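You operate a simulated robot arm through the tools that you are given. There is no shell and no other tool. Be economical: measure what you need, move in short steps, check, and stop when the job is done.

You run a simulated two-armed robot. Do the job below in one go: nothing can be reset, and whatever is moved stays where it is left.

JOB
Slide the black-neck bottle under FILL and switch the rinse on.
Fine: vent and flow open before the rinse button; leave its lamp lit. Set down upright: what you pick out.

It is judged by the outcome, as a careful person would: the job done as asked, and still so three seconds after it is handed in. It fails if anything else is knocked over, pushed out of place, dropped, spilled or broken.

ROBOT AND FRAMES
Two 7-joint arms with fingered hands on one trunk, on a base that drives. Base frame: it is fixed to the floor where the robot stands at the start and does not move with it; the origin is under the middle of the robot, x ahead of it, y to its left, z up. Lengths are in cm, angles in rad, forces in N, time in s.
The left shoulder is at the start at [8, 19.7, 146.5], the right one opposite. With the tool pointing down near the work surface each hand reaches from about 10 to 72 cm from the robot's upright axis, wherever it stands, measured 20 degrees to its own side. Places, roughly: carriage [50, 40, 90]; carriage nest [60, 40, 90]; flow knob [60, -30, 90]; lever with the green grip [60, 20, 110]; rinse button [50, -30, 90]; stop dial [50, 10, 90]; vent slide [60, -30, 90]. Payload 4 kg a hand.
Tool frame (each hand has its own): the origin (TCP) lies between the finger pads and is the grasp point; the fingertips stand 2.6 cm ahead of it; z points along the fingers, y is the line along which they close. Largest opening 13.2 cm; the body of the gripper starts 7.3 cm behind the TCP. The gripper is a hand of 4 fingers: y runs from the thumb to the fingers, the wrist lies at [0, 0, -23.9] in the tool frame.
Orientation is that of the tool frame in the base frame, as a unit quaternion [x, y, z, w]. With the fingers straight down and closing along the base's y, the tool's x points along the base's -x, its y along +y and its z along -z.

CONTROLS
- The arms move only by the tool send_rows. It takes "left_increments", "right_increments" or both (then of equal length, played together; a hand with none holds still); each is one flat list of numbers, 6 for each row, row after row: the shift along the tool's x, y, z in units of 300 mm (1.0 is 300 mm), then the turn, a rotation vector about the tool's x, y, z in units of 45 degrees (1.0 is 45 degrees). In form: [tx, ty, tz, ax, ay, az, tx, ty, tz, ax, ay, az, ...]. A call has 1 to 8 rows; each row is the pose to reach, as a shift and turn from the pose commanded when the call began, along the tool's axes at that moment. A call with a number of a shift or a turn outside -1 to 1 is refused whole. Rows are played at 5 a second. More than 5 cm and 0.15 rad between two rows, and nothing of the call is played. A pose out of reach is approached as far as the arm can. The call stops where the force on the tool passes 50 N (or 10 N more than at its start, if that is more) or the arm is blocked; 0.2 s more then pass. In this call time passes only in rows, and 0.2 s behind the last. It gives the time, the measured TCP pose, the force on the tool (base axes), the opening and the grip force at its end, in the units of the frame above (readings bear some noise), with the torque about the TCP (base axes, N m) and any sound that the robot's microphone picked up.
- Cameras (640 x 400 px; columns grow to the right, rows downward): "scene" is now at [10.42, 2.31, 162.33]; the picture's right is [0.28, -0.96, -0.00], its down [-0.73, -0.21, -0.65] and it looks along [0.63, 0.18, -0.76] (base axes); focal length 295 px, centre (320, 200). "left" rides on the left gripper at [-6.8, 0.2, -9.7] in its tool frame; the picture's right is [-0.02, -1.00, 0.00], its down [0.82, -0.02, -0.58] and it looks along [0.58, -0.01, 0.82] (tool axes); focal length 270 px, centre (320, 200). "right" rides on the right gripper at [6.8, 0.2, -9.7] in its tool frame; the picture's right is [-0.03, 1.00, 0.00], its down [-0.82, -0.02, -0.58] and it looks along [-0.58, -0.01, 0.82] (tool axes); focal length 270 px, centre (320, 200). There is no depth. A picture from a camera that has moved, and an enlarged one, comes with that camera's place and axes in the base frame and with its lens.
- camera(camera): a new picture of that camera. No time passes.
- move_column(by): slides the trunk up (or, below 0, down) by that many cm; the arms and the scene camera ride with it, the base frame stays. It gives what a move gives, with no picture.
- steer(legs): drives the robot by 1 to 6 legs, each [ahead, left, turn to the left] in cm, cm and rad, along the robot's own axes; the way and the turn of a leg run together, so that a leg with both is an arc; at most 150 cm and 3.142 rad a leg. The arms and the cameras ride along, it lands a little off, and it stops where it bumps. It gives what a move gives.
- set_fingers(finger1, finger2, finger3, thumb_bend, hand): sets how far each is bent, from 0 (flat) to 100 (curled in); at 30 the hand is open as for a grip, at 70 the pads meet at the TCP. One left out holds its place. A second passes; each finger stops where it meets its share of the squeeze, and holds until it gets a number again. It is the only way to open and close the hand. It gives what a move gives, with no picture; readings hold the bend of each and the force on the fingers (four entries, about 0 where the hand has none), thumb and palm.
- head_to(pan, tilt): turns the head with the scene camera to pan (to the left, within 1.501 rad either way) and tilt (down, from -0.506 to 1.204), counted from straight ahead of the robot. It gives what a move gives.
- zoom(camera, box): a new picture of the part [left, top, right, bottom] of that camera's present view, enlarged. No time passes.
- job_done(): hands the job in; it is judged then, once.

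Work in short steps. Places have to be worked out from the pictures, the camera data and where the tool is seen: move nearer, look again, correct. Check each grasp and each placing, and mend what went wrong. You have 120 turns and 100 pictures in all, those below and enlarged ones among them. Open the grippers and draw the arms clear of the work before you hand the job in, unless the task says otherwise; then end with one line.

The tools are called after "Request:" as name(argument=value, ...) on one line, values as JSON. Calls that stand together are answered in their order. send_rows: Moves the arms, as the interface text tells. Its arguments: {"type":"object","properties":{"left_increments":{"type":"array","items":{"type":"number"}},"right_increments":{"type":"array","items":{"type":"number"}}},"required":[]} The other tools are called the same way: move_column (by) slides the trunk up or down; set_fingers (finger1, finger2, finger3, thumb_bend, hand) moves the fingers one by one; steer (legs) drives the base; head_to (pan, tilt) turns the head that bears the scene camera; camera (camera) takes a picture; zoom (camera, box) takes an enlarged picture of a part of a camera's view; job_done () hands the job in.

At the start:

```text
time_s: 0.0
left_eef_pos: [57.82, 26.03, 117.22]
left_ee_rot: [-0.001, 1.0, 0.001, 0.001]
left_wrist_force: [-0.6, 0.0, -0.3]
left_moment: [0.0, 0.01, -0.03]
left_width: 13.2
left_grip_force: 0.0
left_shape: jaw
left_bend: [30.0, 30.0, 30.0, 30.0]
left_finger forces: [0.1, 0.0, 0.0, 0.1, 0.0, 0.1]
right_eef_pos: [35.24, -16.11, 99.91]
right_ee_rot: [0.0, 1.0, 0.0, 0.0]
right_wrist_force: [0.1, 0.3, -0.3]
right_moment: [0.0, -0.02, -0.03]
right_width: 13.19
right_grip_force: 0.0
right_shape: jaw
right_bend: [30.0, 30.0, 30.0, 30.0]
right_finger forces: [0.0, 0.0, 0.0, 0.0, 0.0, 0.0]
trunk travel left (down, up): [-77.5, 6.5]
robot x, y, heading: [-0.04, -0.37, -0.003]
head pan, tilt: [0.283, 0.859]
```

scene: 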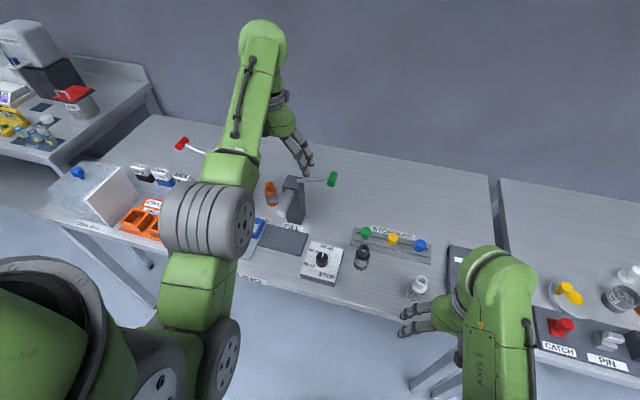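
right: 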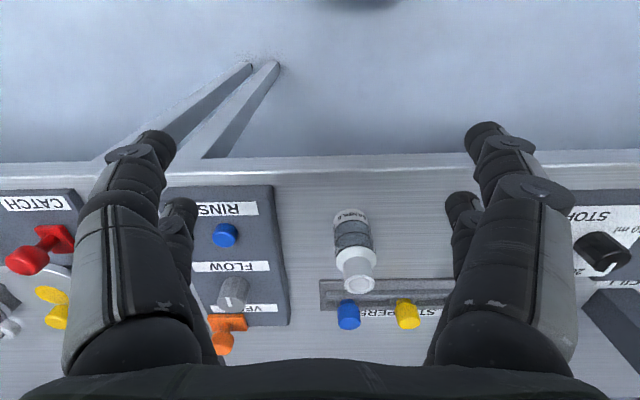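
left: 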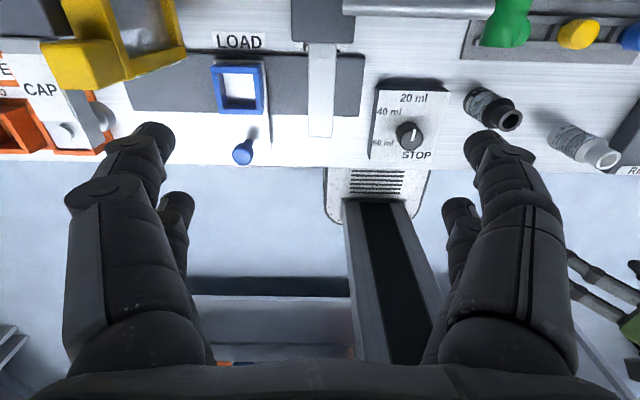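

I'll look closer at the bench before moving anything: one zoom on the left portion and one on the right panel.

Request:
zoom(camera="left", box=[200, 0, 640, 200])

Request:
zoom(camera="right", box=[160, 160, 480, 360])

Request:
zoom(camera="scene", box=[240, 160, 480, 310])

```text
1.45 times, centred on (420, 100) of left
camera zoom: at [64.78, 26.19, 126.96], right [0.02, -1.0, 0.0], down [-0.82, -0.02, 0.58], along [-0.58, -0.01, -0.82], focal length 393 px, centre (174, 346)
```

zoom: 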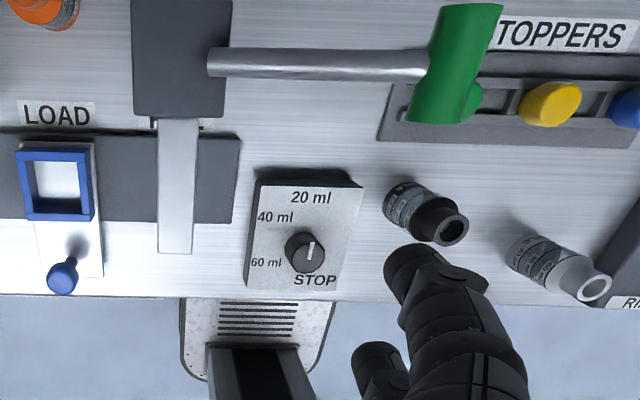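

```text
2.00 times, centred on (320, 260) of right
camera zoom: at [28.35, -16.02, 109.65], right [0.03, 1.0, 0.0], down [0.82, -0.02, 0.58], along [0.58, -0.01, -0.82], focal length 541 px, centre (320, 80)
```

zoom: 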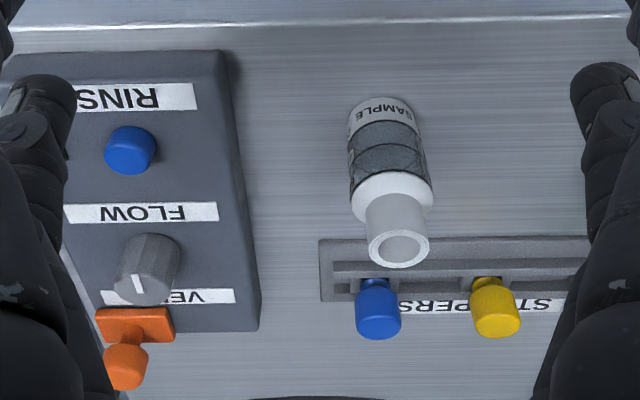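

```text
2.67 times, centred on (360, 235) of scene
camera zoom: at [10.42, 2.31, 162.33], right [0.28, -0.96, 0.0], down [-0.73, -0.21, -0.65], along [0.63, 0.18, -0.76], focal length 788 px, centre (213, 107)
```

zoom: 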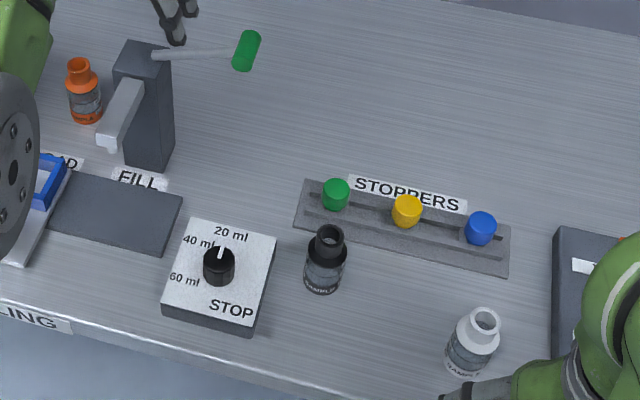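

The black-neck bottle stands at about (54, 2.3), from z 84 to 94. The nest is near (55, 38) and the spout tip near (54, 26, 99). I'll back the left hand off from the column, then bring it across in front of the bottle with the fingers half closed.

Request:
send_rows(left_increments=[0.155, 0, 0, 0, 0, 0, 0.311, 0, 0, 0, 0, 0, 0.467, 0, 0, 0, 0, 0, 0.467, -0.16, 0, 0, 0, 0, 0.467, -0.32, 0, 0, 0, 0, 0.467, -0.48, 0, 0, 0, 0, 0.467, -0.64, 0, 0, 0, 0, 0.467, -0.79, 0, 0, 0, 0])

Request:
set_fingers(hand="left", finger1=42, finger2=42, finger3=42, thumb_bend=42)

Request:
camera(camera="left")

Request:
camera(camera="scene")

```text
time_s: 1.8
left_eef_pos: [51.27, 3.21, 110.22]
left_ee_rot: [0.0, 1.0, 0.002, 0.001]
left_wrist_force: [-0.1, -0.7, 0.6]
left_moment: [0.04, -0.01, -0.02]
left_width: 13.21
left_grip_force: 0.0
left_shape: jaw
left_bend: [30.0, 30.0, 30.0, 30.0]
left_finger forces: [0.1, 0.0, 0.1, 0.0, 0.1, 0.1]
left hand out of reach, approached as far as the arm can: row 1, 2, 3, 4, 5, 6, 7, 8
right_eef_pos: [35.19, -16.48, 99.92]
right_ee_rot: [0.0, 1.0, 0.001, 0.0]
right_wrist_force: [-0.3, 0.8, -0.3]
right_moment: [0.02, -0.03, -0.04]
right_width: 13.18
right_grip_force: 0.0
right_shape: jaw
right_bend: [30.0, 30.0, 30.0, 30.0]
right_finger forces: [0.0, 0.0, 0.0, 0.0, 0.0, 0.0]
trunk travel left (down, up): [-77.5, 6.5]
robot x, y, heading: [-0.13, -0.31, 0.004]
head pan, tilt: [0.283, 0.859]
```

```text
time_s: 2.8
left_eef_pos: [51.19, 3.6, 110.27]
left_ee_rot: [0.001, 1.0, 0.0, 0.0]
left_wrist_force: [0.2, 0.1, 0.0]
left_moment: [0.0, -0.03, -0.02]
left_width: 9.37
left_grip_force: 0.0
left_shape: fingers
left_bend: [42.0, 42.0, 42.0, 42.0]
left_finger forces: [0.1, 0.1, 0.0, 0.0, 0.0, 0.1]
right_eef_pos: [35.23, -16.22, 99.97]
right_ee_rot: [0.0, 1.0, -0.001, 0.0]
right_wrist_force: [0.1, 0.0, 0.2]
right_moment: [0.0, -0.01, 0.05]
right_width: 13.18
right_grip_force: 0.1
right_shape: jaw
right_bend: [30.0, 30.0, 30.0, 30.0]
right_finger forces: [0.0, 0.0, 0.1, 0.0, 0.0, 0.0]
trunk travel left (down, up): [-77.5, 6.5]
robot x, y, heading: [-0.13, -0.23, 0.001]
head pan, tilt: [0.283, 0.859]
```

```text
93 pictures are left
camera left: at [58.12, 3.69, 120.08], right [0.02, -1.0, 0.0], down [-0.82, -0.02, 0.58], along [-0.58, -0.01, -0.82], focal length 270 px, centre (320, 200)
```

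left: 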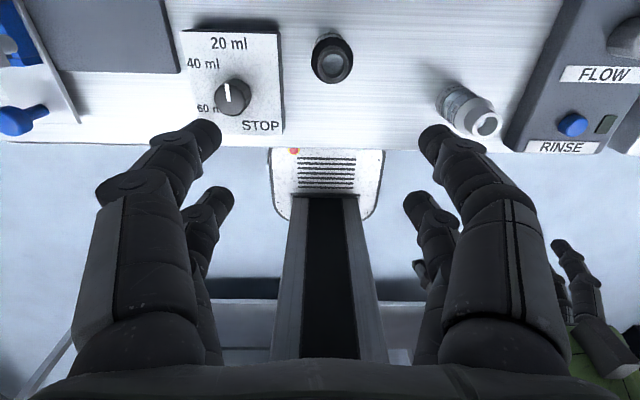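

```text
92 pictures are left
camera scene: at [10.41, 2.4, 162.33], right [0.28, -0.96, 0.0], down [-0.73, -0.21, -0.65], along [0.63, 0.18, -0.76], focal length 295 px, centre (320, 200)
```

scene: 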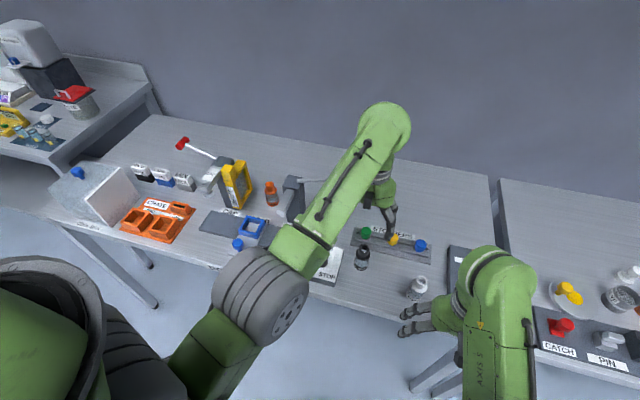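

The arm could not fold to x 44 at that height and stopped at (51, 3.5, 110), clear of everything. From here the bottle neck looks to be at about (54.4, 2.5). A small step will show which pose the increments count from.

Request:
send_rows(left_increments=[-0.1, -0.03, 0.1, 0, 0, 0])

```text
time_s: 3.2
left_eef_pos: [54.39, 2.51, 107.18]
left_ee_rot: [0.0, 1.0, 0.001, 0.0]
left_wrist_force: [-0.2, -0.2, 0.1]
left_moment: [0.0, 0.02, 0.0]
left_width: 9.38
left_grip_force: 0.1
left_shape: fingers
left_bend: [42.0, 42.0, 42.0, 42.0]
left_finger forces: [0.0, 0.1, 0.0, 0.0, 0.1, 0.0]
right_eef_pos: [35.31, -16.23, 100.01]
right_ee_rot: [0.0, 1.0, 0.0, 0.0]
right_wrist_force: [-0.5, -0.4, -0.4]
right_moment: [0.01, 0.02, 0.07]
right_width: 13.16
right_grip_force: 0.0
right_shape: jaw
right_bend: [30.0, 30.0, 30.0, 30.0]
right_finger forces: [0.0, 0.0, 0.0, 0.0, 0.0, 0.1]
trunk travel left (down, up): [-77.5, 6.5]
robot x, y, heading: [-0.19, 0.22, -0.0]
head pan, tilt: [0.283, 0.859]
```

Increments count from the pose actually reached. I'll go down to z ≈ 99 and check the alignment above the neck.

Request:
send_rows(left_increments=[0, 0, 0.14, 0, 0, 0, 0, 0, 0.27, 0, 0, 0])

Request:
camera(camera="left")

Request:
zoom(camera="scene", box=[280, 180, 440, 280])

Request:
camera(camera="right")

```text
time_s: 3.8
left_eef_pos: [54.34, 2.89, 99.33]
left_ee_rot: [0.001, 1.0, 0.002, 0.001]
left_wrist_force: [-0.2, -0.8, -0.4]
left_moment: [-0.01, 0.01, 0.0]
left_width: 9.31
left_grip_force: 0.1
left_shape: fingers
left_bend: [42.0, 42.0, 42.0, 42.0]
left_finger forces: [0.1, 0.0, 0.0, 0.1, 0.0, 0.1]
right_eef_pos: [35.25, -16.34, 100.07]
right_ee_rot: [0.0, 1.0, 0.0, -0.001]
right_wrist_force: [-0.1, -0.4, 0.3]
right_moment: [-0.01, 0.0, -0.03]
right_width: 13.22
right_grip_force: 0.2
right_shape: jaw
right_bend: [30.0, 30.0, 30.0, 30.0]
right_finger forces: [0.1, 0.0, 0.1, 0.0, 0.1, 0.0]
trunk travel left (down, up): [-77.5, 6.5]
robot x, y, heading: [0.18, -0.05, 0.001]
head pan, tilt: [0.283, 0.859]
```

```text
91 pictures are left
camera left: at [61.28, 2.98, 108.96], right [0.02, -1.0, 0.0], down [-0.82, -0.02, 0.58], along [-0.58, -0.01, -0.82], focal length 270 px, centre (320, 200)
```

left: 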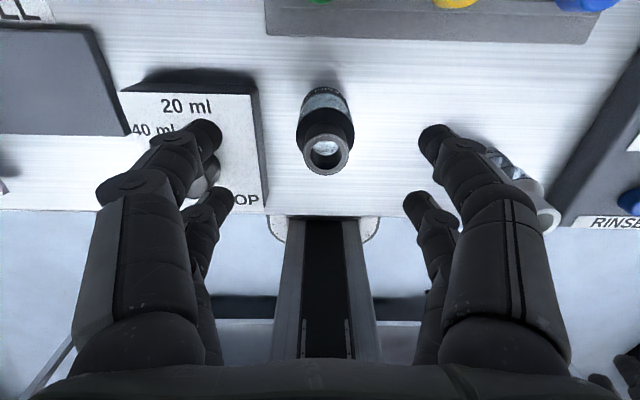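

```text
4.00 times, centred on (360, 230) of scene
camera zoom: at [10.55, 2.29, 162.32], right [0.28, -0.96, 0.0], down [-0.73, -0.21, -0.65], along [0.63, 0.18, -0.76], focal length 1182 px, centre (160, 80)
```

zoom: 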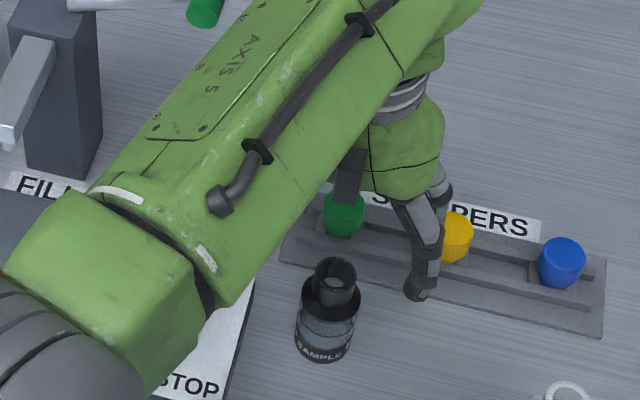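

```text
89 pictures are left
camera right: at [28.44, -16.03, 109.62], right [0.03, 1.0, 0.0], down [0.82, -0.02, 0.58], along [0.58, -0.01, -0.82], focal length 270 px, centre (320, 200)
```

right: 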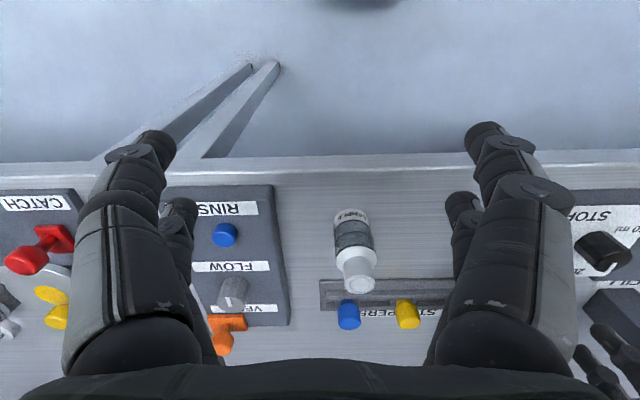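

The neck is centred under the TCP at about (54.3, 2.5). The stop box edge at y ≈ 7.4 is close, so I'll narrow the fingers before going down around the body.

Request:
set_fingers(hand="left", finger1=49, finger2=49, finger3=49, thumb_bend=49)

Request:
camera(camera="left")

```text
time_s: 4.8
left_eef_pos: [54.21, 2.76, 99.25]
left_ee_rot: [-0.001, 1.0, 0.001, 0.001]
left_wrist_force: [0.0, -0.5, -0.8]
left_moment: [-0.01, -0.01, 0.0]
left_width: 7.01
left_grip_force: 0.1
left_shape: fingers
left_bend: [49.0, 49.0, 49.0, 49.0]
left_finger forces: [0.1, 0.0, 0.1, 0.0, 0.0, 0.0]
right_eef_pos: [35.18, -16.19, 100.06]
right_ee_rot: [0.001, 1.0, 0.0, 0.0]
right_wrist_force: [0.3, -0.5, -0.2]
right_moment: [-0.03, 0.0, -0.03]
right_width: 13.22
right_grip_force: 0.1
right_shape: jaw
right_bend: [30.0, 30.0, 30.0, 30.0]
right_finger forces: [0.1, 0.0, 0.0, 0.1, 0.0, 0.0]
trunk travel left (down, up): [-77.5, 6.5]
robot x, y, heading: [-0.02, 0.14, 0.001]
head pan, tilt: [0.283, 0.859]
```

```text
88 pictures are left
camera left: at [61.16, 3.0, 109.04], right [0.02, -1.0, 0.0], down [-0.82, -0.02, 0.58], along [-0.58, -0.01, -0.82], focal length 270 px, centre (320, 200)
```

left: 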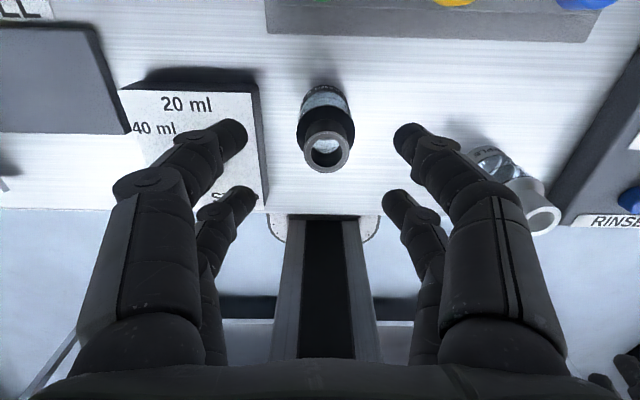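

The left fingertip would just graze the box edge. I'll narrow slightly more, shift 0.3 cm toward -y, and descend part way.

Request:
set_fingers(hand="left", finger1=52, finger2=52, finger3=52, thumb_bend=52)

Request:
send_rows(left_increments=[0, -0.01, 0.08, 0, 0, 0, 0, -0.01, 0.16, 0, 0, 0])

Request:
camera(camera="left")

```text
time_s: 5.8
left_eef_pos: [54.14, 2.91, 99.3]
left_ee_rot: [0.0, 1.0, 0.001, 0.001]
left_wrist_force: [0.4, -0.8, 0.6]
left_moment: [0.0, -0.02, 0.01]
left_width: 5.98
left_grip_force: 0.0
left_shape: fingers
left_bend: [52.0, 52.0, 52.0, 52.0]
left_finger forces: [0.1, 0.0, 0.0, 0.1, 0.1, 0.1]
right_eef_pos: [35.1, -16.25, 100.07]
right_ee_rot: [0.0, 1.0, -0.001, 0.0]
right_wrist_force: [-0.3, 0.1, 0.7]
right_moment: [0.02, -0.04, 0.02]
right_width: 13.17
right_grip_force: 0.0
right_shape: jaw
right_bend: [30.0, 30.0, 30.0, 30.0]
right_finger forces: [0.0, 0.0, 0.1, 0.0, 0.0, 0.0]
trunk travel left (down, up): [-77.5, 6.5]
robot x, y, heading: [-0.09, -0.19, 0.001]
head pan, tilt: [0.283, 0.859]
```

```text
time_s: 6.4
left_eef_pos: [54.41, 2.73, 94.51]
left_ee_rot: [0.001, 1.0, 0.0, 0.001]
left_wrist_force: [-0.4, 0.5, -0.9]
left_moment: [0.03, 0.01, 0.0]
left_width: 5.95
left_grip_force: 0.2
left_shape: fingers
left_bend: [52.0, 52.0, 52.0, 52.0]
left_finger forces: [0.0, 0.0, 0.0, 0.0, 0.0, 0.1]
right_eef_pos: [35.24, -16.13, 100.02]
right_ee_rot: [0.0, 1.0, 0.0, 0.0]
right_wrist_force: [0.5, -0.4, 0.4]
right_moment: [-0.01, 0.0, 0.02]
right_width: 13.2
right_grip_force: 0.2
right_shape: jaw
right_bend: [30.0, 30.0, 30.0, 30.0]
right_finger forces: [0.0, 0.1, 0.0, 0.0, 0.0, 0.0]
trunk travel left (down, up): [-77.5, 6.5]
robot x, y, heading: [-0.06, -0.05, -0.002]
head pan, tilt: [0.283, 0.859]
```

```text
87 pictures are left
camera left: at [61.25, 2.82, 104.35], right [0.02, -1.0, 0.0], down [-0.82, -0.02, 0.58], along [-0.58, -0.01, -0.82], focal length 270 px, centre (320, 200)
```

left: 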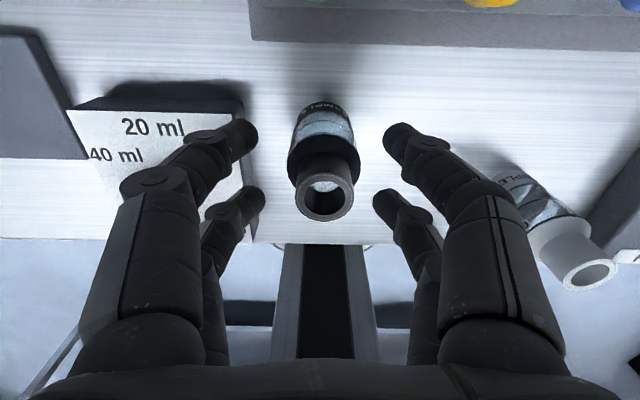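

The bottle sits about 0.4 cm farther in x and 0.25 cm toward -y than the TCP, and the box edge is clear. I'll correct and descend to z ≈ 90.

Request:
send_rows(left_increments=[-0.014, -0.008, 0.05, 0, 0, 0, -0.014, -0.008, 0.1, 0, 0, 0, -0.014, -0.008, 0.15, 0, 0, 0])

Request:
camera(camera="left")

```text
time_s: 7.2
left_eef_pos: [54.8, 2.6, 90.15]
left_ee_rot: [0.0, 1.0, 0.001, 0.001]
left_wrist_force: [0.2, -0.2, -0.1]
left_moment: [-0.01, 0.0, 0.02]
left_width: 5.97
left_grip_force: 0.0
left_shape: fingers
left_bend: [52.0, 52.0, 52.0, 52.0]
left_finger forces: [0.0, 0.0, 0.0, 0.0, 0.1, 0.0]
right_eef_pos: [35.24, -16.16, 100.0]
right_ee_rot: [0.0, 1.0, 0.0, -0.001]
right_wrist_force: [-0.5, 0.0, 0.8]
right_moment: [0.02, 0.02, -0.05]
right_width: 13.2
right_grip_force: 0.0
right_shape: jaw
right_bend: [30.0, 30.0, 30.0, 30.0]
right_finger forces: [0.0, 0.1, 0.0, 0.0, 0.1, 0.1]
trunk travel left (down, up): [-77.5, 6.5]
robot x, y, heading: [0.02, 0.0, 0.002]
head pan, tilt: [0.283, 0.859]
```

```text
86 pictures are left
camera left: at [61.67, 2.58, 99.9], right [0.02, -1.0, 0.0], down [-0.82, -0.02, 0.58], along [-0.58, -0.01, -0.82], focal length 270 px, centre (320, 200)
```

left: 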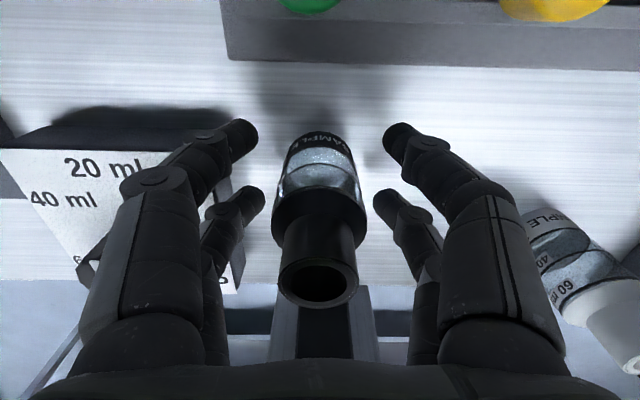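

The bottle body is centred between the fingers, so I'll close on it.

Request:
set_fingers(hand="left", finger1=70, finger2=70, finger3=70, thumb_bend=70)

Request:
camera(camera="left")

```text
time_s: 8.2
left_eef_pos: [54.76, 2.54, 90.1]
left_ee_rot: [0.0, 1.0, 0.0, 0.001]
left_wrist_force: [0.0, 0.2, -0.4]
left_moment: [0.01, 0.01, -0.02]
left_width: 0.37
left_grip_force: 6.0
left_shape: fingers
left_bend: [69.0, 61.0, 61.0, 70.0]
left_finger forces: [0.6, 5.8, 5.3, 0.1, 0.7, 0.0]
right_eef_pos: [35.19, -16.18, 100.01]
right_ee_rot: [0.0, 1.0, 0.0, 0.0]
right_wrist_force: [-0.9, 0.3, -0.2]
right_moment: [0.0, 0.01, 0.01]
right_width: 13.19
right_grip_force: 0.1
right_shape: jaw
right_bend: [30.0, 30.0, 30.0, 30.0]
right_finger forces: [0.0, 0.1, 0.0, 0.1, 0.0, 0.0]
trunk travel left (down, up): [-77.5, 6.5]
robot x, y, heading: [-0.28, 0.13, -0.003]
head pan, tilt: [0.283, 0.859]
```

```text
85 pictures are left
camera left: at [61.66, 2.58, 99.87], right [0.02, -1.0, 0.0], down [-0.82, -0.02, 0.58], along [-0.58, -0.01, -0.82], focal length 270 px, centre (320, 200)
```

left: 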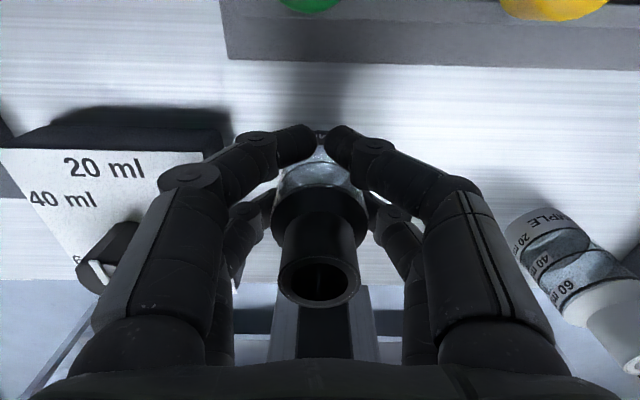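

The back pair (fingers 2 and 3) grips, but the front pair passed ahead of the bottle. The hand sits about 0.8 cm too far in x, so I'll reopen, shift back and close again.

Request:
set_fingers(hand="left", finger1=52, finger2=52, finger3=52, thumb_bend=52)

Request:
send_rows(left_increments=[0.03, 0, 0, 0, 0, 0])

Request:
set_fingers(hand="left", finger1=70, finger2=70, finger3=70, thumb_bend=70)

Request:
camera(camera="left")

```text
time_s: 9.2
left_eef_pos: [54.83, 2.38, 90.16]
left_ee_rot: [0.0, 1.0, 0.001, 0.001]
left_wrist_force: [0.2, 0.8, 1.5]
left_moment: [0.02, -0.01, -0.02]
left_width: 5.84
left_grip_force: 0.1
left_shape: fingers
left_bend: [52.0, 52.0, 52.0, 52.0]
left_finger forces: [0.1, 0.0, 0.0, 0.0, 0.0, 0.1]
right_eef_pos: [35.22, -16.26, 100.05]
right_ee_rot: [0.001, 1.0, 0.0, 0.0]
right_wrist_force: [0.7, 0.0, 0.1]
right_moment: [-0.02, -0.01, -0.01]
right_width: 13.19
right_grip_force: 0.0
right_shape: jaw
right_bend: [30.0, 30.0, 30.0, 30.0]
right_finger forces: [0.0, 0.0, 0.0, 0.0, 0.0, 0.0]
trunk travel left (down, up): [-77.5, 6.5]
robot x, y, heading: [-0.23, 0.01, -0.001]
head pan, tilt: [0.283, 0.859]
```

```text
time_s: 9.6
left_eef_pos: [53.68, 2.55, 90.14]
left_ee_rot: [0.0, 1.0, 0.001, 0.001]
left_wrist_force: [-0.2, -0.5, 0.5]
left_moment: [-0.01, 0.0, 0.0]
left_width: 5.86
left_grip_force: 0.1
left_shape: fingers
left_bend: [52.0, 52.0, 52.0, 52.0]
left_finger forces: [0.0, 0.0, 0.0, 0.1, 0.0, 0.0]
right_eef_pos: [35.12, -16.21, 100.08]
right_ee_rot: [0.0, 1.0, -0.001, 0.0]
right_wrist_force: [-0.5, 0.0, -0.1]
right_moment: [0.0, -0.04, 0.01]
right_width: 13.18
right_grip_force: 0.0
right_shape: jaw
right_bend: [30.0, 30.0, 30.0, 30.0]
right_finger forces: [0.1, 0.0, 0.1, 0.0, 0.0, 0.1]
trunk travel left (down, up): [-77.5, 6.5]
robot x, y, heading: [-0.07, 0.14, 0.002]
head pan, tilt: [0.283, 0.859]
```

```text
time_s: 10.6
left_eef_pos: [53.89, 2.56, 90.09]
left_ee_rot: [0.0, 1.0, 0.001, 0.001]
left_wrist_force: [0.2, -0.1, -0.7]
left_moment: [0.03, 0.0, 0.04]
left_width: 2.03
left_grip_force: 9.6
left_shape: fingers
left_bend: [63.0, 64.0, 65.0, 67.0]
left_finger forces: [5.2, 5.2, 4.0, 0.1, 6.0, 0.1]
right_eef_pos: [35.2, -16.32, 100.0]
right_ee_rot: [0.0, 1.0, 0.0, 0.0]
right_wrist_force: [-0.6, 0.6, -0.2]
right_moment: [0.01, -0.01, 0.02]
right_width: 13.21
right_grip_force: 0.3
right_shape: jaw
right_bend: [30.0, 30.0, 30.0, 30.0]
right_finger forces: [0.0, 0.0, 0.0, 0.0, 0.1, 0.0]
trunk travel left (down, up): [-77.5, 6.5]
robot x, y, heading: [0.05, 0.06, -0.005]
head pan, tilt: [0.283, 0.859]
```

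```text
84 pictures are left
camera left: at [60.77, 2.62, 99.87], right [0.02, -1.0, 0.0], down [-0.82, -0.02, 0.58], along [-0.58, -0.01, -0.82], focal length 270 px, centre (320, 200)
```

left: 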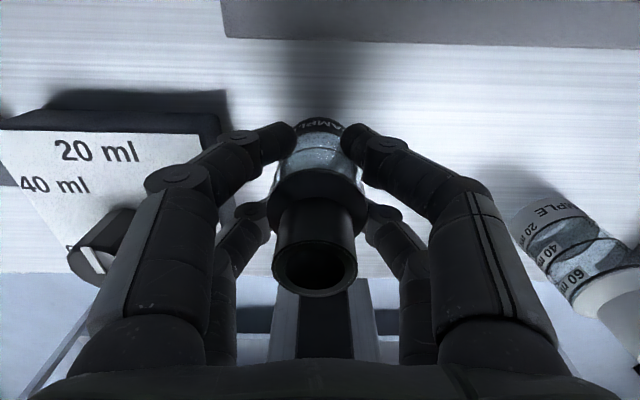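

All four digits now press on the bottle at 4–6 N each. I'll lift a little to test the grip.

Request:
send_rows(left_increments=[0, 0, -0.05, 0, 0, 0, 0, 0, -0.1, 0, 0, 0, 0, 0, -0.2, 0, 0, 0])

Request:
camera(camera="left")

Request:
camera(camera="scene")

```text
time_s: 11.4
left_eef_pos: [53.86, 2.35, 96.19]
left_ee_rot: [0.001, 1.0, 0.001, 0.0]
left_wrist_force: [1.0, 0.2, -0.8]
left_moment: [-0.04, -0.02, 0.01]
left_width: 2.02
left_grip_force: 10.4
left_shape: fingers
left_bend: [63.0, 64.0, 65.0, 67.0]
left_finger forces: [5.3, 5.4, 4.0, 0.1, 6.1, 0.0]
right_eef_pos: [35.18, -16.24, 100.01]
right_ee_rot: [-0.001, 1.0, 0.0, 0.0]
right_wrist_force: [-0.7, 0.3, 0.7]
right_moment: [0.03, 0.0, 0.02]
right_width: 13.18
right_grip_force: 0.1
right_shape: jaw
right_bend: [30.0, 30.0, 30.0, 30.0]
right_finger forces: [0.1, 0.0, 0.0, 0.0, 0.0, 0.0]
trunk travel left (down, up): [-77.5, 6.5]
robot x, y, heading: [-0.02, -0.18, -0.0]
head pan, tilt: [0.283, 0.859]
```

```text
83 pictures are left
camera left: at [60.78, 2.55, 105.84], right [0.02, -1.0, 0.0], down [-0.82, -0.02, 0.58], along [-0.58, -0.01, -0.82], focal length 270 px, centre (320, 200)
```

left: 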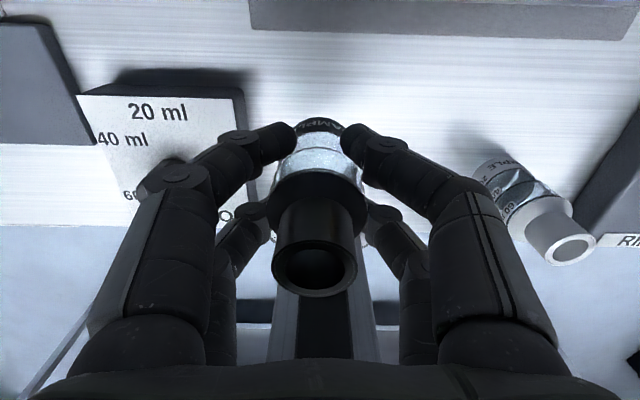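

```text
82 pictures are left
camera scene: at [10.39, 2.3, 162.32], right [0.28, -0.96, 0.0], down [-0.73, -0.21, -0.65], along [0.63, 0.18, -0.76], focal length 295 px, centre (320, 200)
```

scene: 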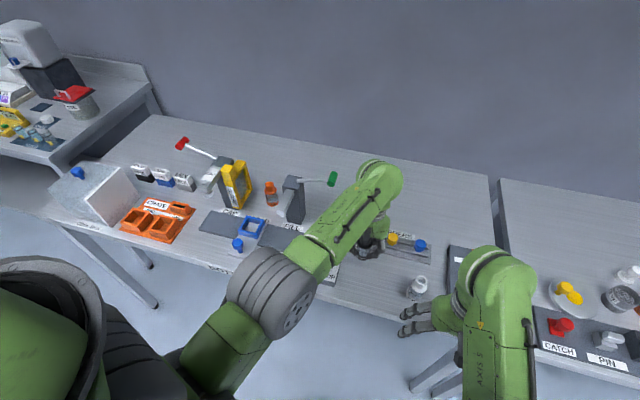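

The bottle lifted cleanly. I'll take it back to x ≈ 42 to pass in front of the spout, then start toward +y.

Request:
send_rows(left_increments=[0, 0, -0.1, 0, 0, 0, 0.14, 0, -0.1, 0, 0, 0, 0.28, 0, -0.1, 0, 0, 0, 0.4, 0, -0.1, 0, 0, 0])

Request:
camera(camera="scene")

```text
time_s: 12.4
left_eef_pos: [41.62, 2.47, 99.2]
left_ee_rot: [-0.001, 1.0, 0.0, 0.001]
left_wrist_force: [0.3, 0.2, -0.5]
left_moment: [-0.01, 0.02, 0.02]
left_width: 2.04
left_grip_force: 10.4
left_shape: fingers
left_bend: [63.0, 64.0, 65.0, 67.0]
left_finger forces: [5.3, 5.3, 4.3, 0.0, 6.1, 0.1]
right_eef_pos: [35.27, -16.16, 99.95]
right_ee_rot: [0.0, 1.0, 0.0, 0.0]
right_wrist_force: [0.5, -0.4, 0.0]
right_moment: [0.02, 0.01, -0.01]
right_width: 13.15
right_grip_force: 0.0
right_shape: jaw
right_bend: [30.0, 30.0, 30.0, 30.0]
right_finger forces: [0.0, 0.0, 0.0, 0.1, 0.0, 0.1]
trunk travel left (down, up): [-77.5, 6.5]
robot x, y, heading: [-0.02, -0.26, -0.001]
head pan, tilt: [0.283, 0.859]
```

```text
81 pictures are left
camera scene: at [10.33, 2.35, 162.33], right [0.28, -0.96, 0.0], down [-0.73, -0.21, -0.65], along [0.63, 0.18, -0.76], focal length 295 px, centre (320, 200)
```

scene: 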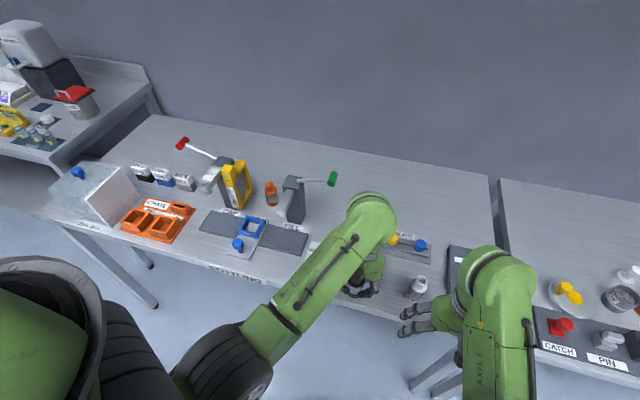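

x 41.6 is reachable. The carriage is now unobstructed, so I'll zoom on it to place the nest and the handle.

Request:
zoom(camera="scene", box=[190, 150, 350, 290])

```text
2.86 times, centred on (270, 220) of scene
camera zoom: at [10.33, 2.35, 162.33], right [0.28, -0.96, 0.0], down [-0.73, -0.21, -0.65], along [0.63, 0.18, -0.76], focal length 844 px, centre (463, 143)
```

zoom: 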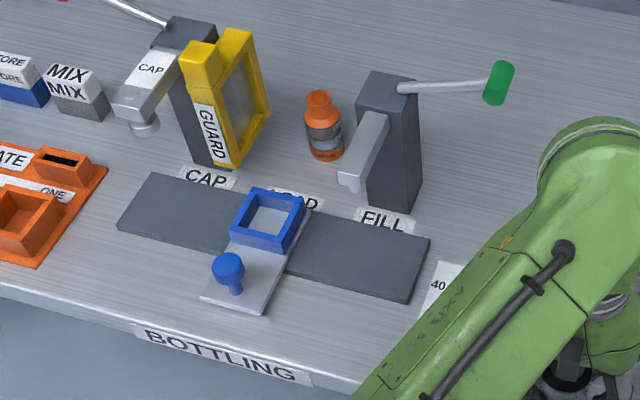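

The nest rim is centred near (55.6, 36.9) with its top at z ≈ 88.5. I'll move along +y in front of the spout.

Request:
send_rows(left_increments=[0, 0.143, 0, 0, 0, 0, 0, 0.286, 0, 0, 0, 0, 0, 0.43, 0, 0, 0, 0, 0, 0.572, 0, 0, 0, 0, 0, 0.715, 0, 0, 0, 0, 0, 0.86, 0, 0, 0, 0, 0, 1.0, 0, 0, 0, 0])

Request:
camera(camera="left")

Request:
camera(camera="scene")

```text
time_s: 14.0
left_eef_pos: [41.84, 32.9, 99.08]
left_ee_rot: [0.001, 1.0, 0.001, 0.002]
left_wrist_force: [0.1, -1.0, -0.1]
left_moment: [0.01, -0.02, -0.05]
left_width: 1.97
left_grip_force: 10.9
left_shape: fingers
left_bend: [64.0, 64.0, 65.0, 67.0]
left_finger forces: [5.8, 5.7, 4.5, 0.0, 6.6, 0.1]
right_eef_pos: [35.25, -16.17, 99.8]
right_ee_rot: [0.0, 1.0, 0.0, 0.0]
right_wrist_force: [0.1, -0.6, 0.0]
right_moment: [-0.01, 0.0, -0.02]
right_width: 13.19
right_grip_force: 0.0
right_shape: jaw
right_bend: [30.0, 30.0, 30.0, 30.0]
right_finger forces: [0.0, 0.1, 0.0, 0.1, 0.1, 0.0]
trunk travel left (down, up): [-77.5, 6.5]
robot x, y, heading: [-0.1, 0.13, -0.004]
head pan, tilt: [0.283, 0.859]
```

```text
79 pictures are left
camera left: at [48.78, 32.99, 108.9], right [0.02, -1.0, 0.0], down [-0.82, -0.02, 0.57], along [-0.57, -0.01, -0.82], focal length 270 px, centre (320, 200)
```

left: 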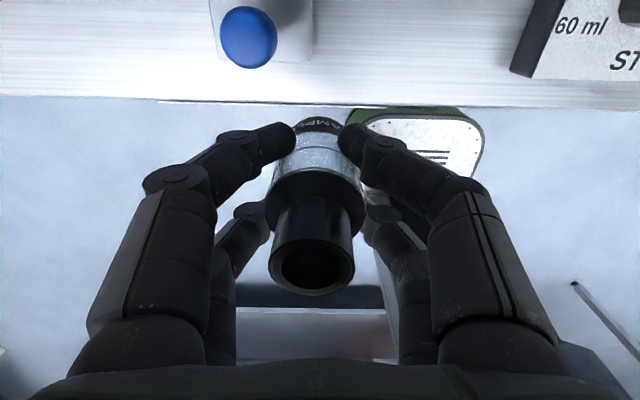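

```text
78 pictures are left
camera scene: at [10.49, 2.5, 162.24], right [0.28, -0.96, 0.0], down [-0.73, -0.21, -0.65], along [0.63, 0.18, -0.76], focal length 295 px, centre (320, 200)
```

scene: 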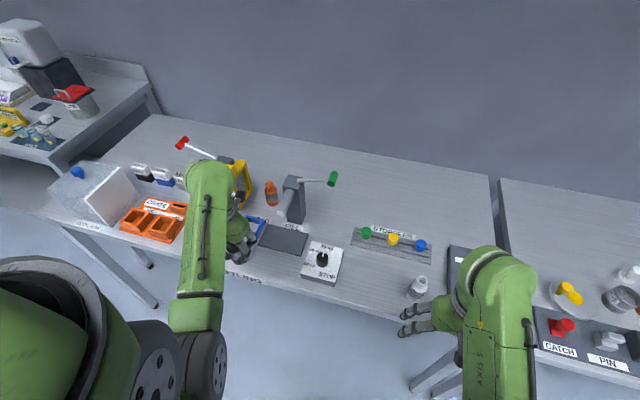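

The bottle is held upright, and the handle knob is near (47.4, 37.6), below the bottle's path. I'll go to y ≈ 36.9 and forward over the nest.

Request:
send_rows(left_increments=[0, 0.133, 0, 0, 0, 0, -0.15, 0.133, 0, 0, 0, 0, -0.3, 0.133, 0, 0, 0, 0, -0.42, 0.133, 0, 0, 0, 0])

Request:
camera(camera="left")

Request:
zoom(camera="scene", box=[180, 150, 340, 270])

```text
time_s: 15.0
left_eef_pos: [54.44, 36.54, 99.16]
left_ee_rot: [-0.001, 1.0, 0.001, 0.0]
left_wrist_force: [-0.1, 0.2, -1.3]
left_moment: [0.01, -0.02, 0.02]
left_width: 1.98
left_grip_force: 11.3
left_shape: fingers
left_bend: [64.0, 64.0, 65.0, 67.0]
left_finger forces: [5.7, 5.7, 4.7, 0.1, 6.6, 0.1]
right_eef_pos: [35.36, -16.33, 99.92]
right_ee_rot: [0.0, 1.0, 0.0, -0.001]
right_wrist_force: [-0.3, -0.1, 0.2]
right_moment: [0.02, -0.02, -0.01]
right_width: 13.19
right_grip_force: 0.1
right_shape: jaw
right_bend: [30.0, 30.0, 30.0, 30.0]
right_finger forces: [0.0, 0.0, 0.0, 0.0, 0.1, 0.0]
trunk travel left (down, up): [-77.5, 6.5]
robot x, y, heading: [0.27, -0.01, 0.003]
head pan, tilt: [0.283, 0.859]
```

```text
77 pictures are left
camera left: at [61.4, 36.64, 108.87], right [0.02, -1.0, 0.0], down [-0.82, -0.02, 0.58], along [-0.58, -0.01, -0.82], focal length 270 px, centre (320, 200)
```

left: 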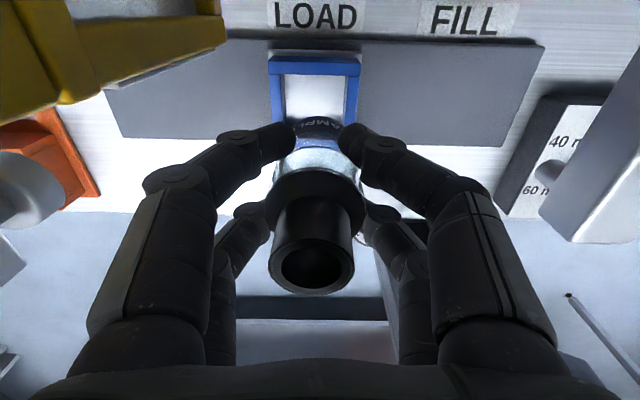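

```text
3.33 times, centred on (260, 210) of scene
camera zoom: at [10.58, 2.31, 162.31], right [0.28, -0.96, 0.0], down [-0.73, -0.21, -0.65], along [0.63, 0.18, -0.76], focal length 985 px, centre (520, 167)
```

zoom: 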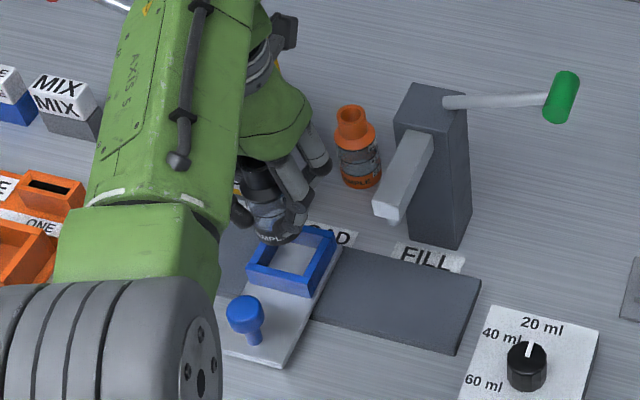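

The nest's centre comes out at (55.6, 36.95), with an inner width of about 4.6. The bottle is about 3.8 across and its centre is about +0.2 in x from the TCP. I'll correct and descend until the bottle is just above the rim.

Request:
send_rows(left_increments=[-0.032, 0.011, 0.0, 0, 0, 0, -0.032, 0.011, 0.11, 0, 0, 0])

Request:
camera(camera="left")

Request:
zoom(camera="scene", box=[210, 180, 290, 260])

```text
time_s: 15.6
left_eef_pos: [55.53, 37.06, 95.8]
left_ee_rot: [0.001, 1.0, 0.001, 0.0]
left_wrist_force: [0.0, -0.3, 0.4]
left_moment: [-0.04, 0.01, 0.03]
left_width: 1.98
left_grip_force: 11.1
left_shape: fingers
left_bend: [64.0, 64.0, 65.0, 67.0]
left_finger forces: [5.6, 5.7, 4.7, 0.1, 6.7, 0.0]
right_eef_pos: [35.3, -16.17, 99.92]
right_ee_rot: [0.0, 1.0, 0.001, -0.001]
right_wrist_force: [0.6, 0.0, 0.0]
right_moment: [-0.03, 0.01, -0.02]
right_width: 13.19
right_grip_force: 0.1
right_shape: jaw
right_bend: [30.0, 30.0, 30.0, 30.0]
right_finger forces: [0.0, 0.1, 0.1, 0.0, 0.0, 0.0]
trunk travel left (down, up): [-77.5, 6.5]
robot x, y, heading: [0.29, -0.07, -0.0]
head pan, tilt: [0.283, 0.859]
```

```text
75 pictures are left
camera left: at [62.45, 37.1, 105.6], right [0.02, -1.0, 0.0], down [-0.82, -0.02, 0.58], along [-0.58, -0.01, -0.82], focal length 270 px, centre (320, 200)
```

left: 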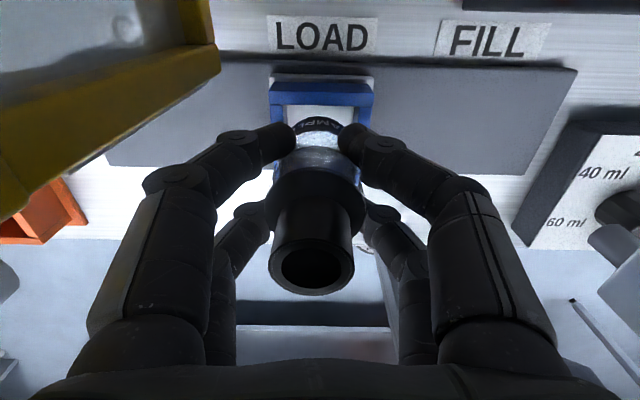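

```text
5.00 times, centred on (250, 220) of scene
camera zoom: at [10.59, 2.37, 162.32], right [0.28, -0.96, 0.0], down [-0.73, -0.21, -0.65], along [0.63, 0.18, -0.76], focal length 1477 px, centre (670, 100)
```

zoom: 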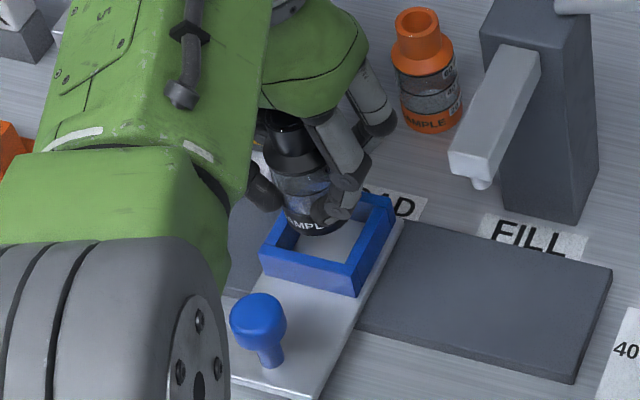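

The bottle looks centred over the opening to within 0.3 cm. I'll lower it gently past the rim and watch the force.

Request:
send_rows(left_increments=[-0.002, -0.004, 0.025, 0, 0, 0, -0.002, -0.004, 0.05, 0, 0, 0, -0.002, -0.004, 0.07, 0, 0, 0])

Request:
zoom(camera="left", box=[240, 60, 400, 240])

Request:
zoom(camera="scene", box=[210, 180, 290, 260])

```text
time_s: 16.4
left_eef_pos: [55.32, 36.82, 93.76]
left_ee_rot: [0.001, 1.0, 0.001, 0.002]
left_wrist_force: [-1.4, 0.3, 0.0]
left_moment: [0.0, 0.04, -0.02]
left_width: 1.97
left_grip_force: 11.6
left_shape: fingers
left_bend: [64.0, 64.0, 65.0, 67.0]
left_finger forces: [5.7, 5.8, 4.7, 0.0, 6.6, 0.1]
right_eef_pos: [35.1, -16.26, 100.04]
right_ee_rot: [-0.001, 1.0, 0.0, 0.001]
right_wrist_force: [-0.2, 0.5, 0.5]
right_moment: [-0.02, -0.02, -0.03]
right_width: 13.18
right_grip_force: 0.0
right_shape: jaw
right_bend: [30.0, 30.0, 30.0, 30.0]
right_finger forces: [0.0, 0.0, 0.1, 0.0, 0.0, 0.0]
trunk travel left (down, up): [-77.5, 6.5]
robot x, y, heading: [0.01, 0.05, 0.0]
head pan, tilt: [0.283, 0.859]
```

```text
2.22 times, centred on (320, 150) of left
camera zoom: at [62.32, 36.96, 103.49], right [0.02, -1.0, 0.0], down [-0.82, -0.02, 0.58], along [-0.58, -0.01, -0.82], focal length 601 px, centre (320, 311)
```

zoom: 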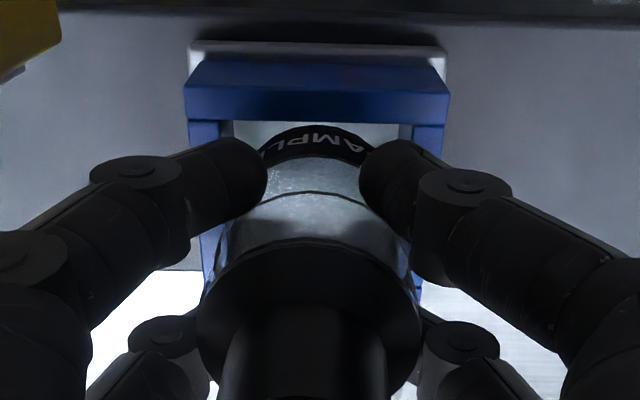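

```text
5.00 times, centred on (250, 220) of scene
camera zoom: at [10.43, 2.34, 162.33], right [0.28, -0.96, 0.0], down [-0.73, -0.21, -0.65], along [0.63, 0.18, -0.76], focal length 1477 px, centre (670, 100)
```

zoom: 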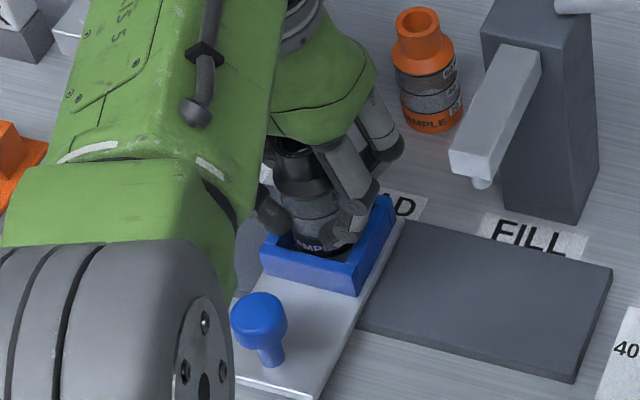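

It's entering the nest with no contact force, so I'll continue down.

Request:
send_rows(left_increments=[0, 0, 0.02, 0, 0, 0, 0, 0, 0.04, 0, 0, 0, 0, 0, 0.06, 0, 0, 0])

Request:
zoom(camera="scene", box=[210, 180, 290, 260])

```text
time_s: 17.2
left_eef_pos: [55.42, 36.75, 92.48]
left_ee_rot: [0.001, 1.0, 0.003, 0.006]
left_wrist_force: [0.5, 0.8, 18.3]
left_moment: [0.12, 0.42, 0.0]
left_width: 1.94
left_grip_force: 21.6
left_shape: fingers
left_bend: [64.0, 67.0, 67.0, 67.0]
left_finger forces: [6.1, 17.6, 12.4, 0.0, 7.0, 0.1]
right_eef_pos: [34.95, -16.34, 100.11]
right_ee_rot: [0.001, 1.0, 0.0, 0.001]
right_wrist_force: [1.3, -0.2, -0.8]
right_moment: [-0.04, 0.06, 0.01]
right_width: 13.19
right_grip_force: 0.0
right_shape: jaw
right_bend: [30.0, 30.0, 30.0, 30.0]
right_finger forces: [0.0, 0.1, 0.0, 0.0, 0.1, 0.0]
trunk travel left (down, up): [-77.5, 6.5]
robot x, y, heading: [0.02, -0.19, -0.004]
head pan, tilt: [0.283, 0.859]
```

```text
5.00 times, centred on (250, 220) of scene
camera zoom: at [10.02, 2.11, 162.39], right [0.28, -0.96, 0.0], down [-0.73, -0.21, -0.66], along [0.63, 0.18, -0.76], focal length 1477 px, centre (670, 100)
```

zoom: 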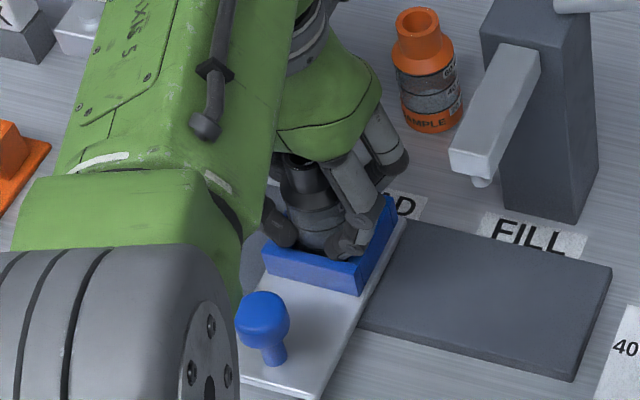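

There is now 18 N upward, with the moment placing the contact at the near side, so either the back fingers rest on the rim or the bottle bottom is touching. I'll ease up 0.3 cm and look.

Request:
send_rows(left_increments=[0, 0, -0.012, 0, 0, 0])

Request:
zoom(camera="left", box=[220, 60, 420, 260])

Request:
zoom(camera="scene", box=[230, 190, 280, 240])

```text
time_s: 17.6
left_eef_pos: [55.34, 36.76, 92.29]
left_ee_rot: [-0.001, 1.0, 0.001, 0.002]
left_wrist_force: [2.1, 1.8, 10.6]
left_moment: [0.17, 0.16, -0.06]
left_width: 1.96
left_grip_force: 17.6
left_shape: fingers
left_bend: [64.0, 67.0, 67.0, 67.0]
left_finger forces: [6.1, 14.5, 7.6, 0.0, 7.0, 0.1]
right_eef_pos: [35.03, -16.37, 99.99]
right_ee_rot: [0.0, 1.0, 0.0, 0.0]
right_wrist_force: [-0.1, 0.1, -0.5]
right_moment: [-0.02, 0.0, -0.01]
right_width: 13.18
right_grip_force: 0.0
right_shape: jaw
right_bend: [30.0, 30.0, 30.0, 30.0]
right_finger forces: [0.0, 0.0, 0.0, 0.0, 0.1, 0.0]
trunk travel left (down, up): [-77.5, 6.5]
robot x, y, heading: [-0.09, -0.29, 0.0]
head pan, tilt: [0.283, 0.859]
```

```text
2.00 times, centred on (320, 160) of left
camera zoom: at [62.3, 36.87, 102.19], right [0.02, -1.0, 0.0], down [-0.82, -0.02, 0.58], along [-0.58, -0.01, -0.82], focal length 541 px, centre (320, 280)
```

zoom: 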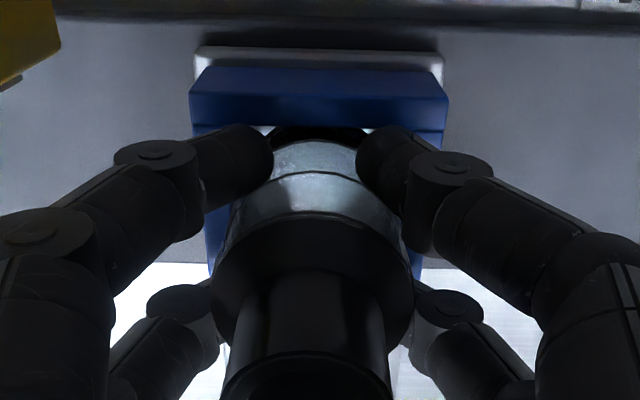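

```text
8.00 times, centred on (255, 215) of scene
camera zoom: at [10.33, 2.27, 162.33], right [0.28, -0.96, 0.0], down [-0.73, -0.21, -0.65], along [0.63, 0.18, -0.76], focal length 2364 px, centre (840, 80)
```

zoom: 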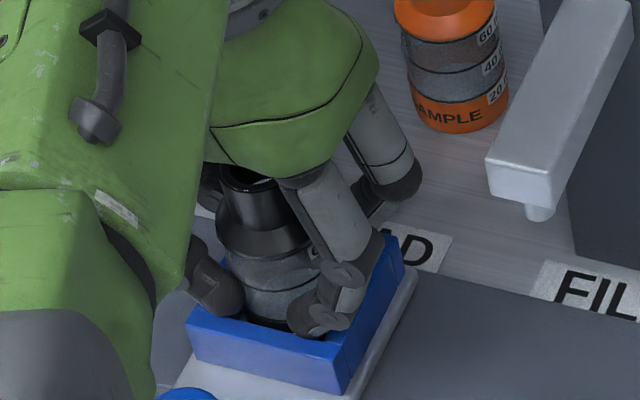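

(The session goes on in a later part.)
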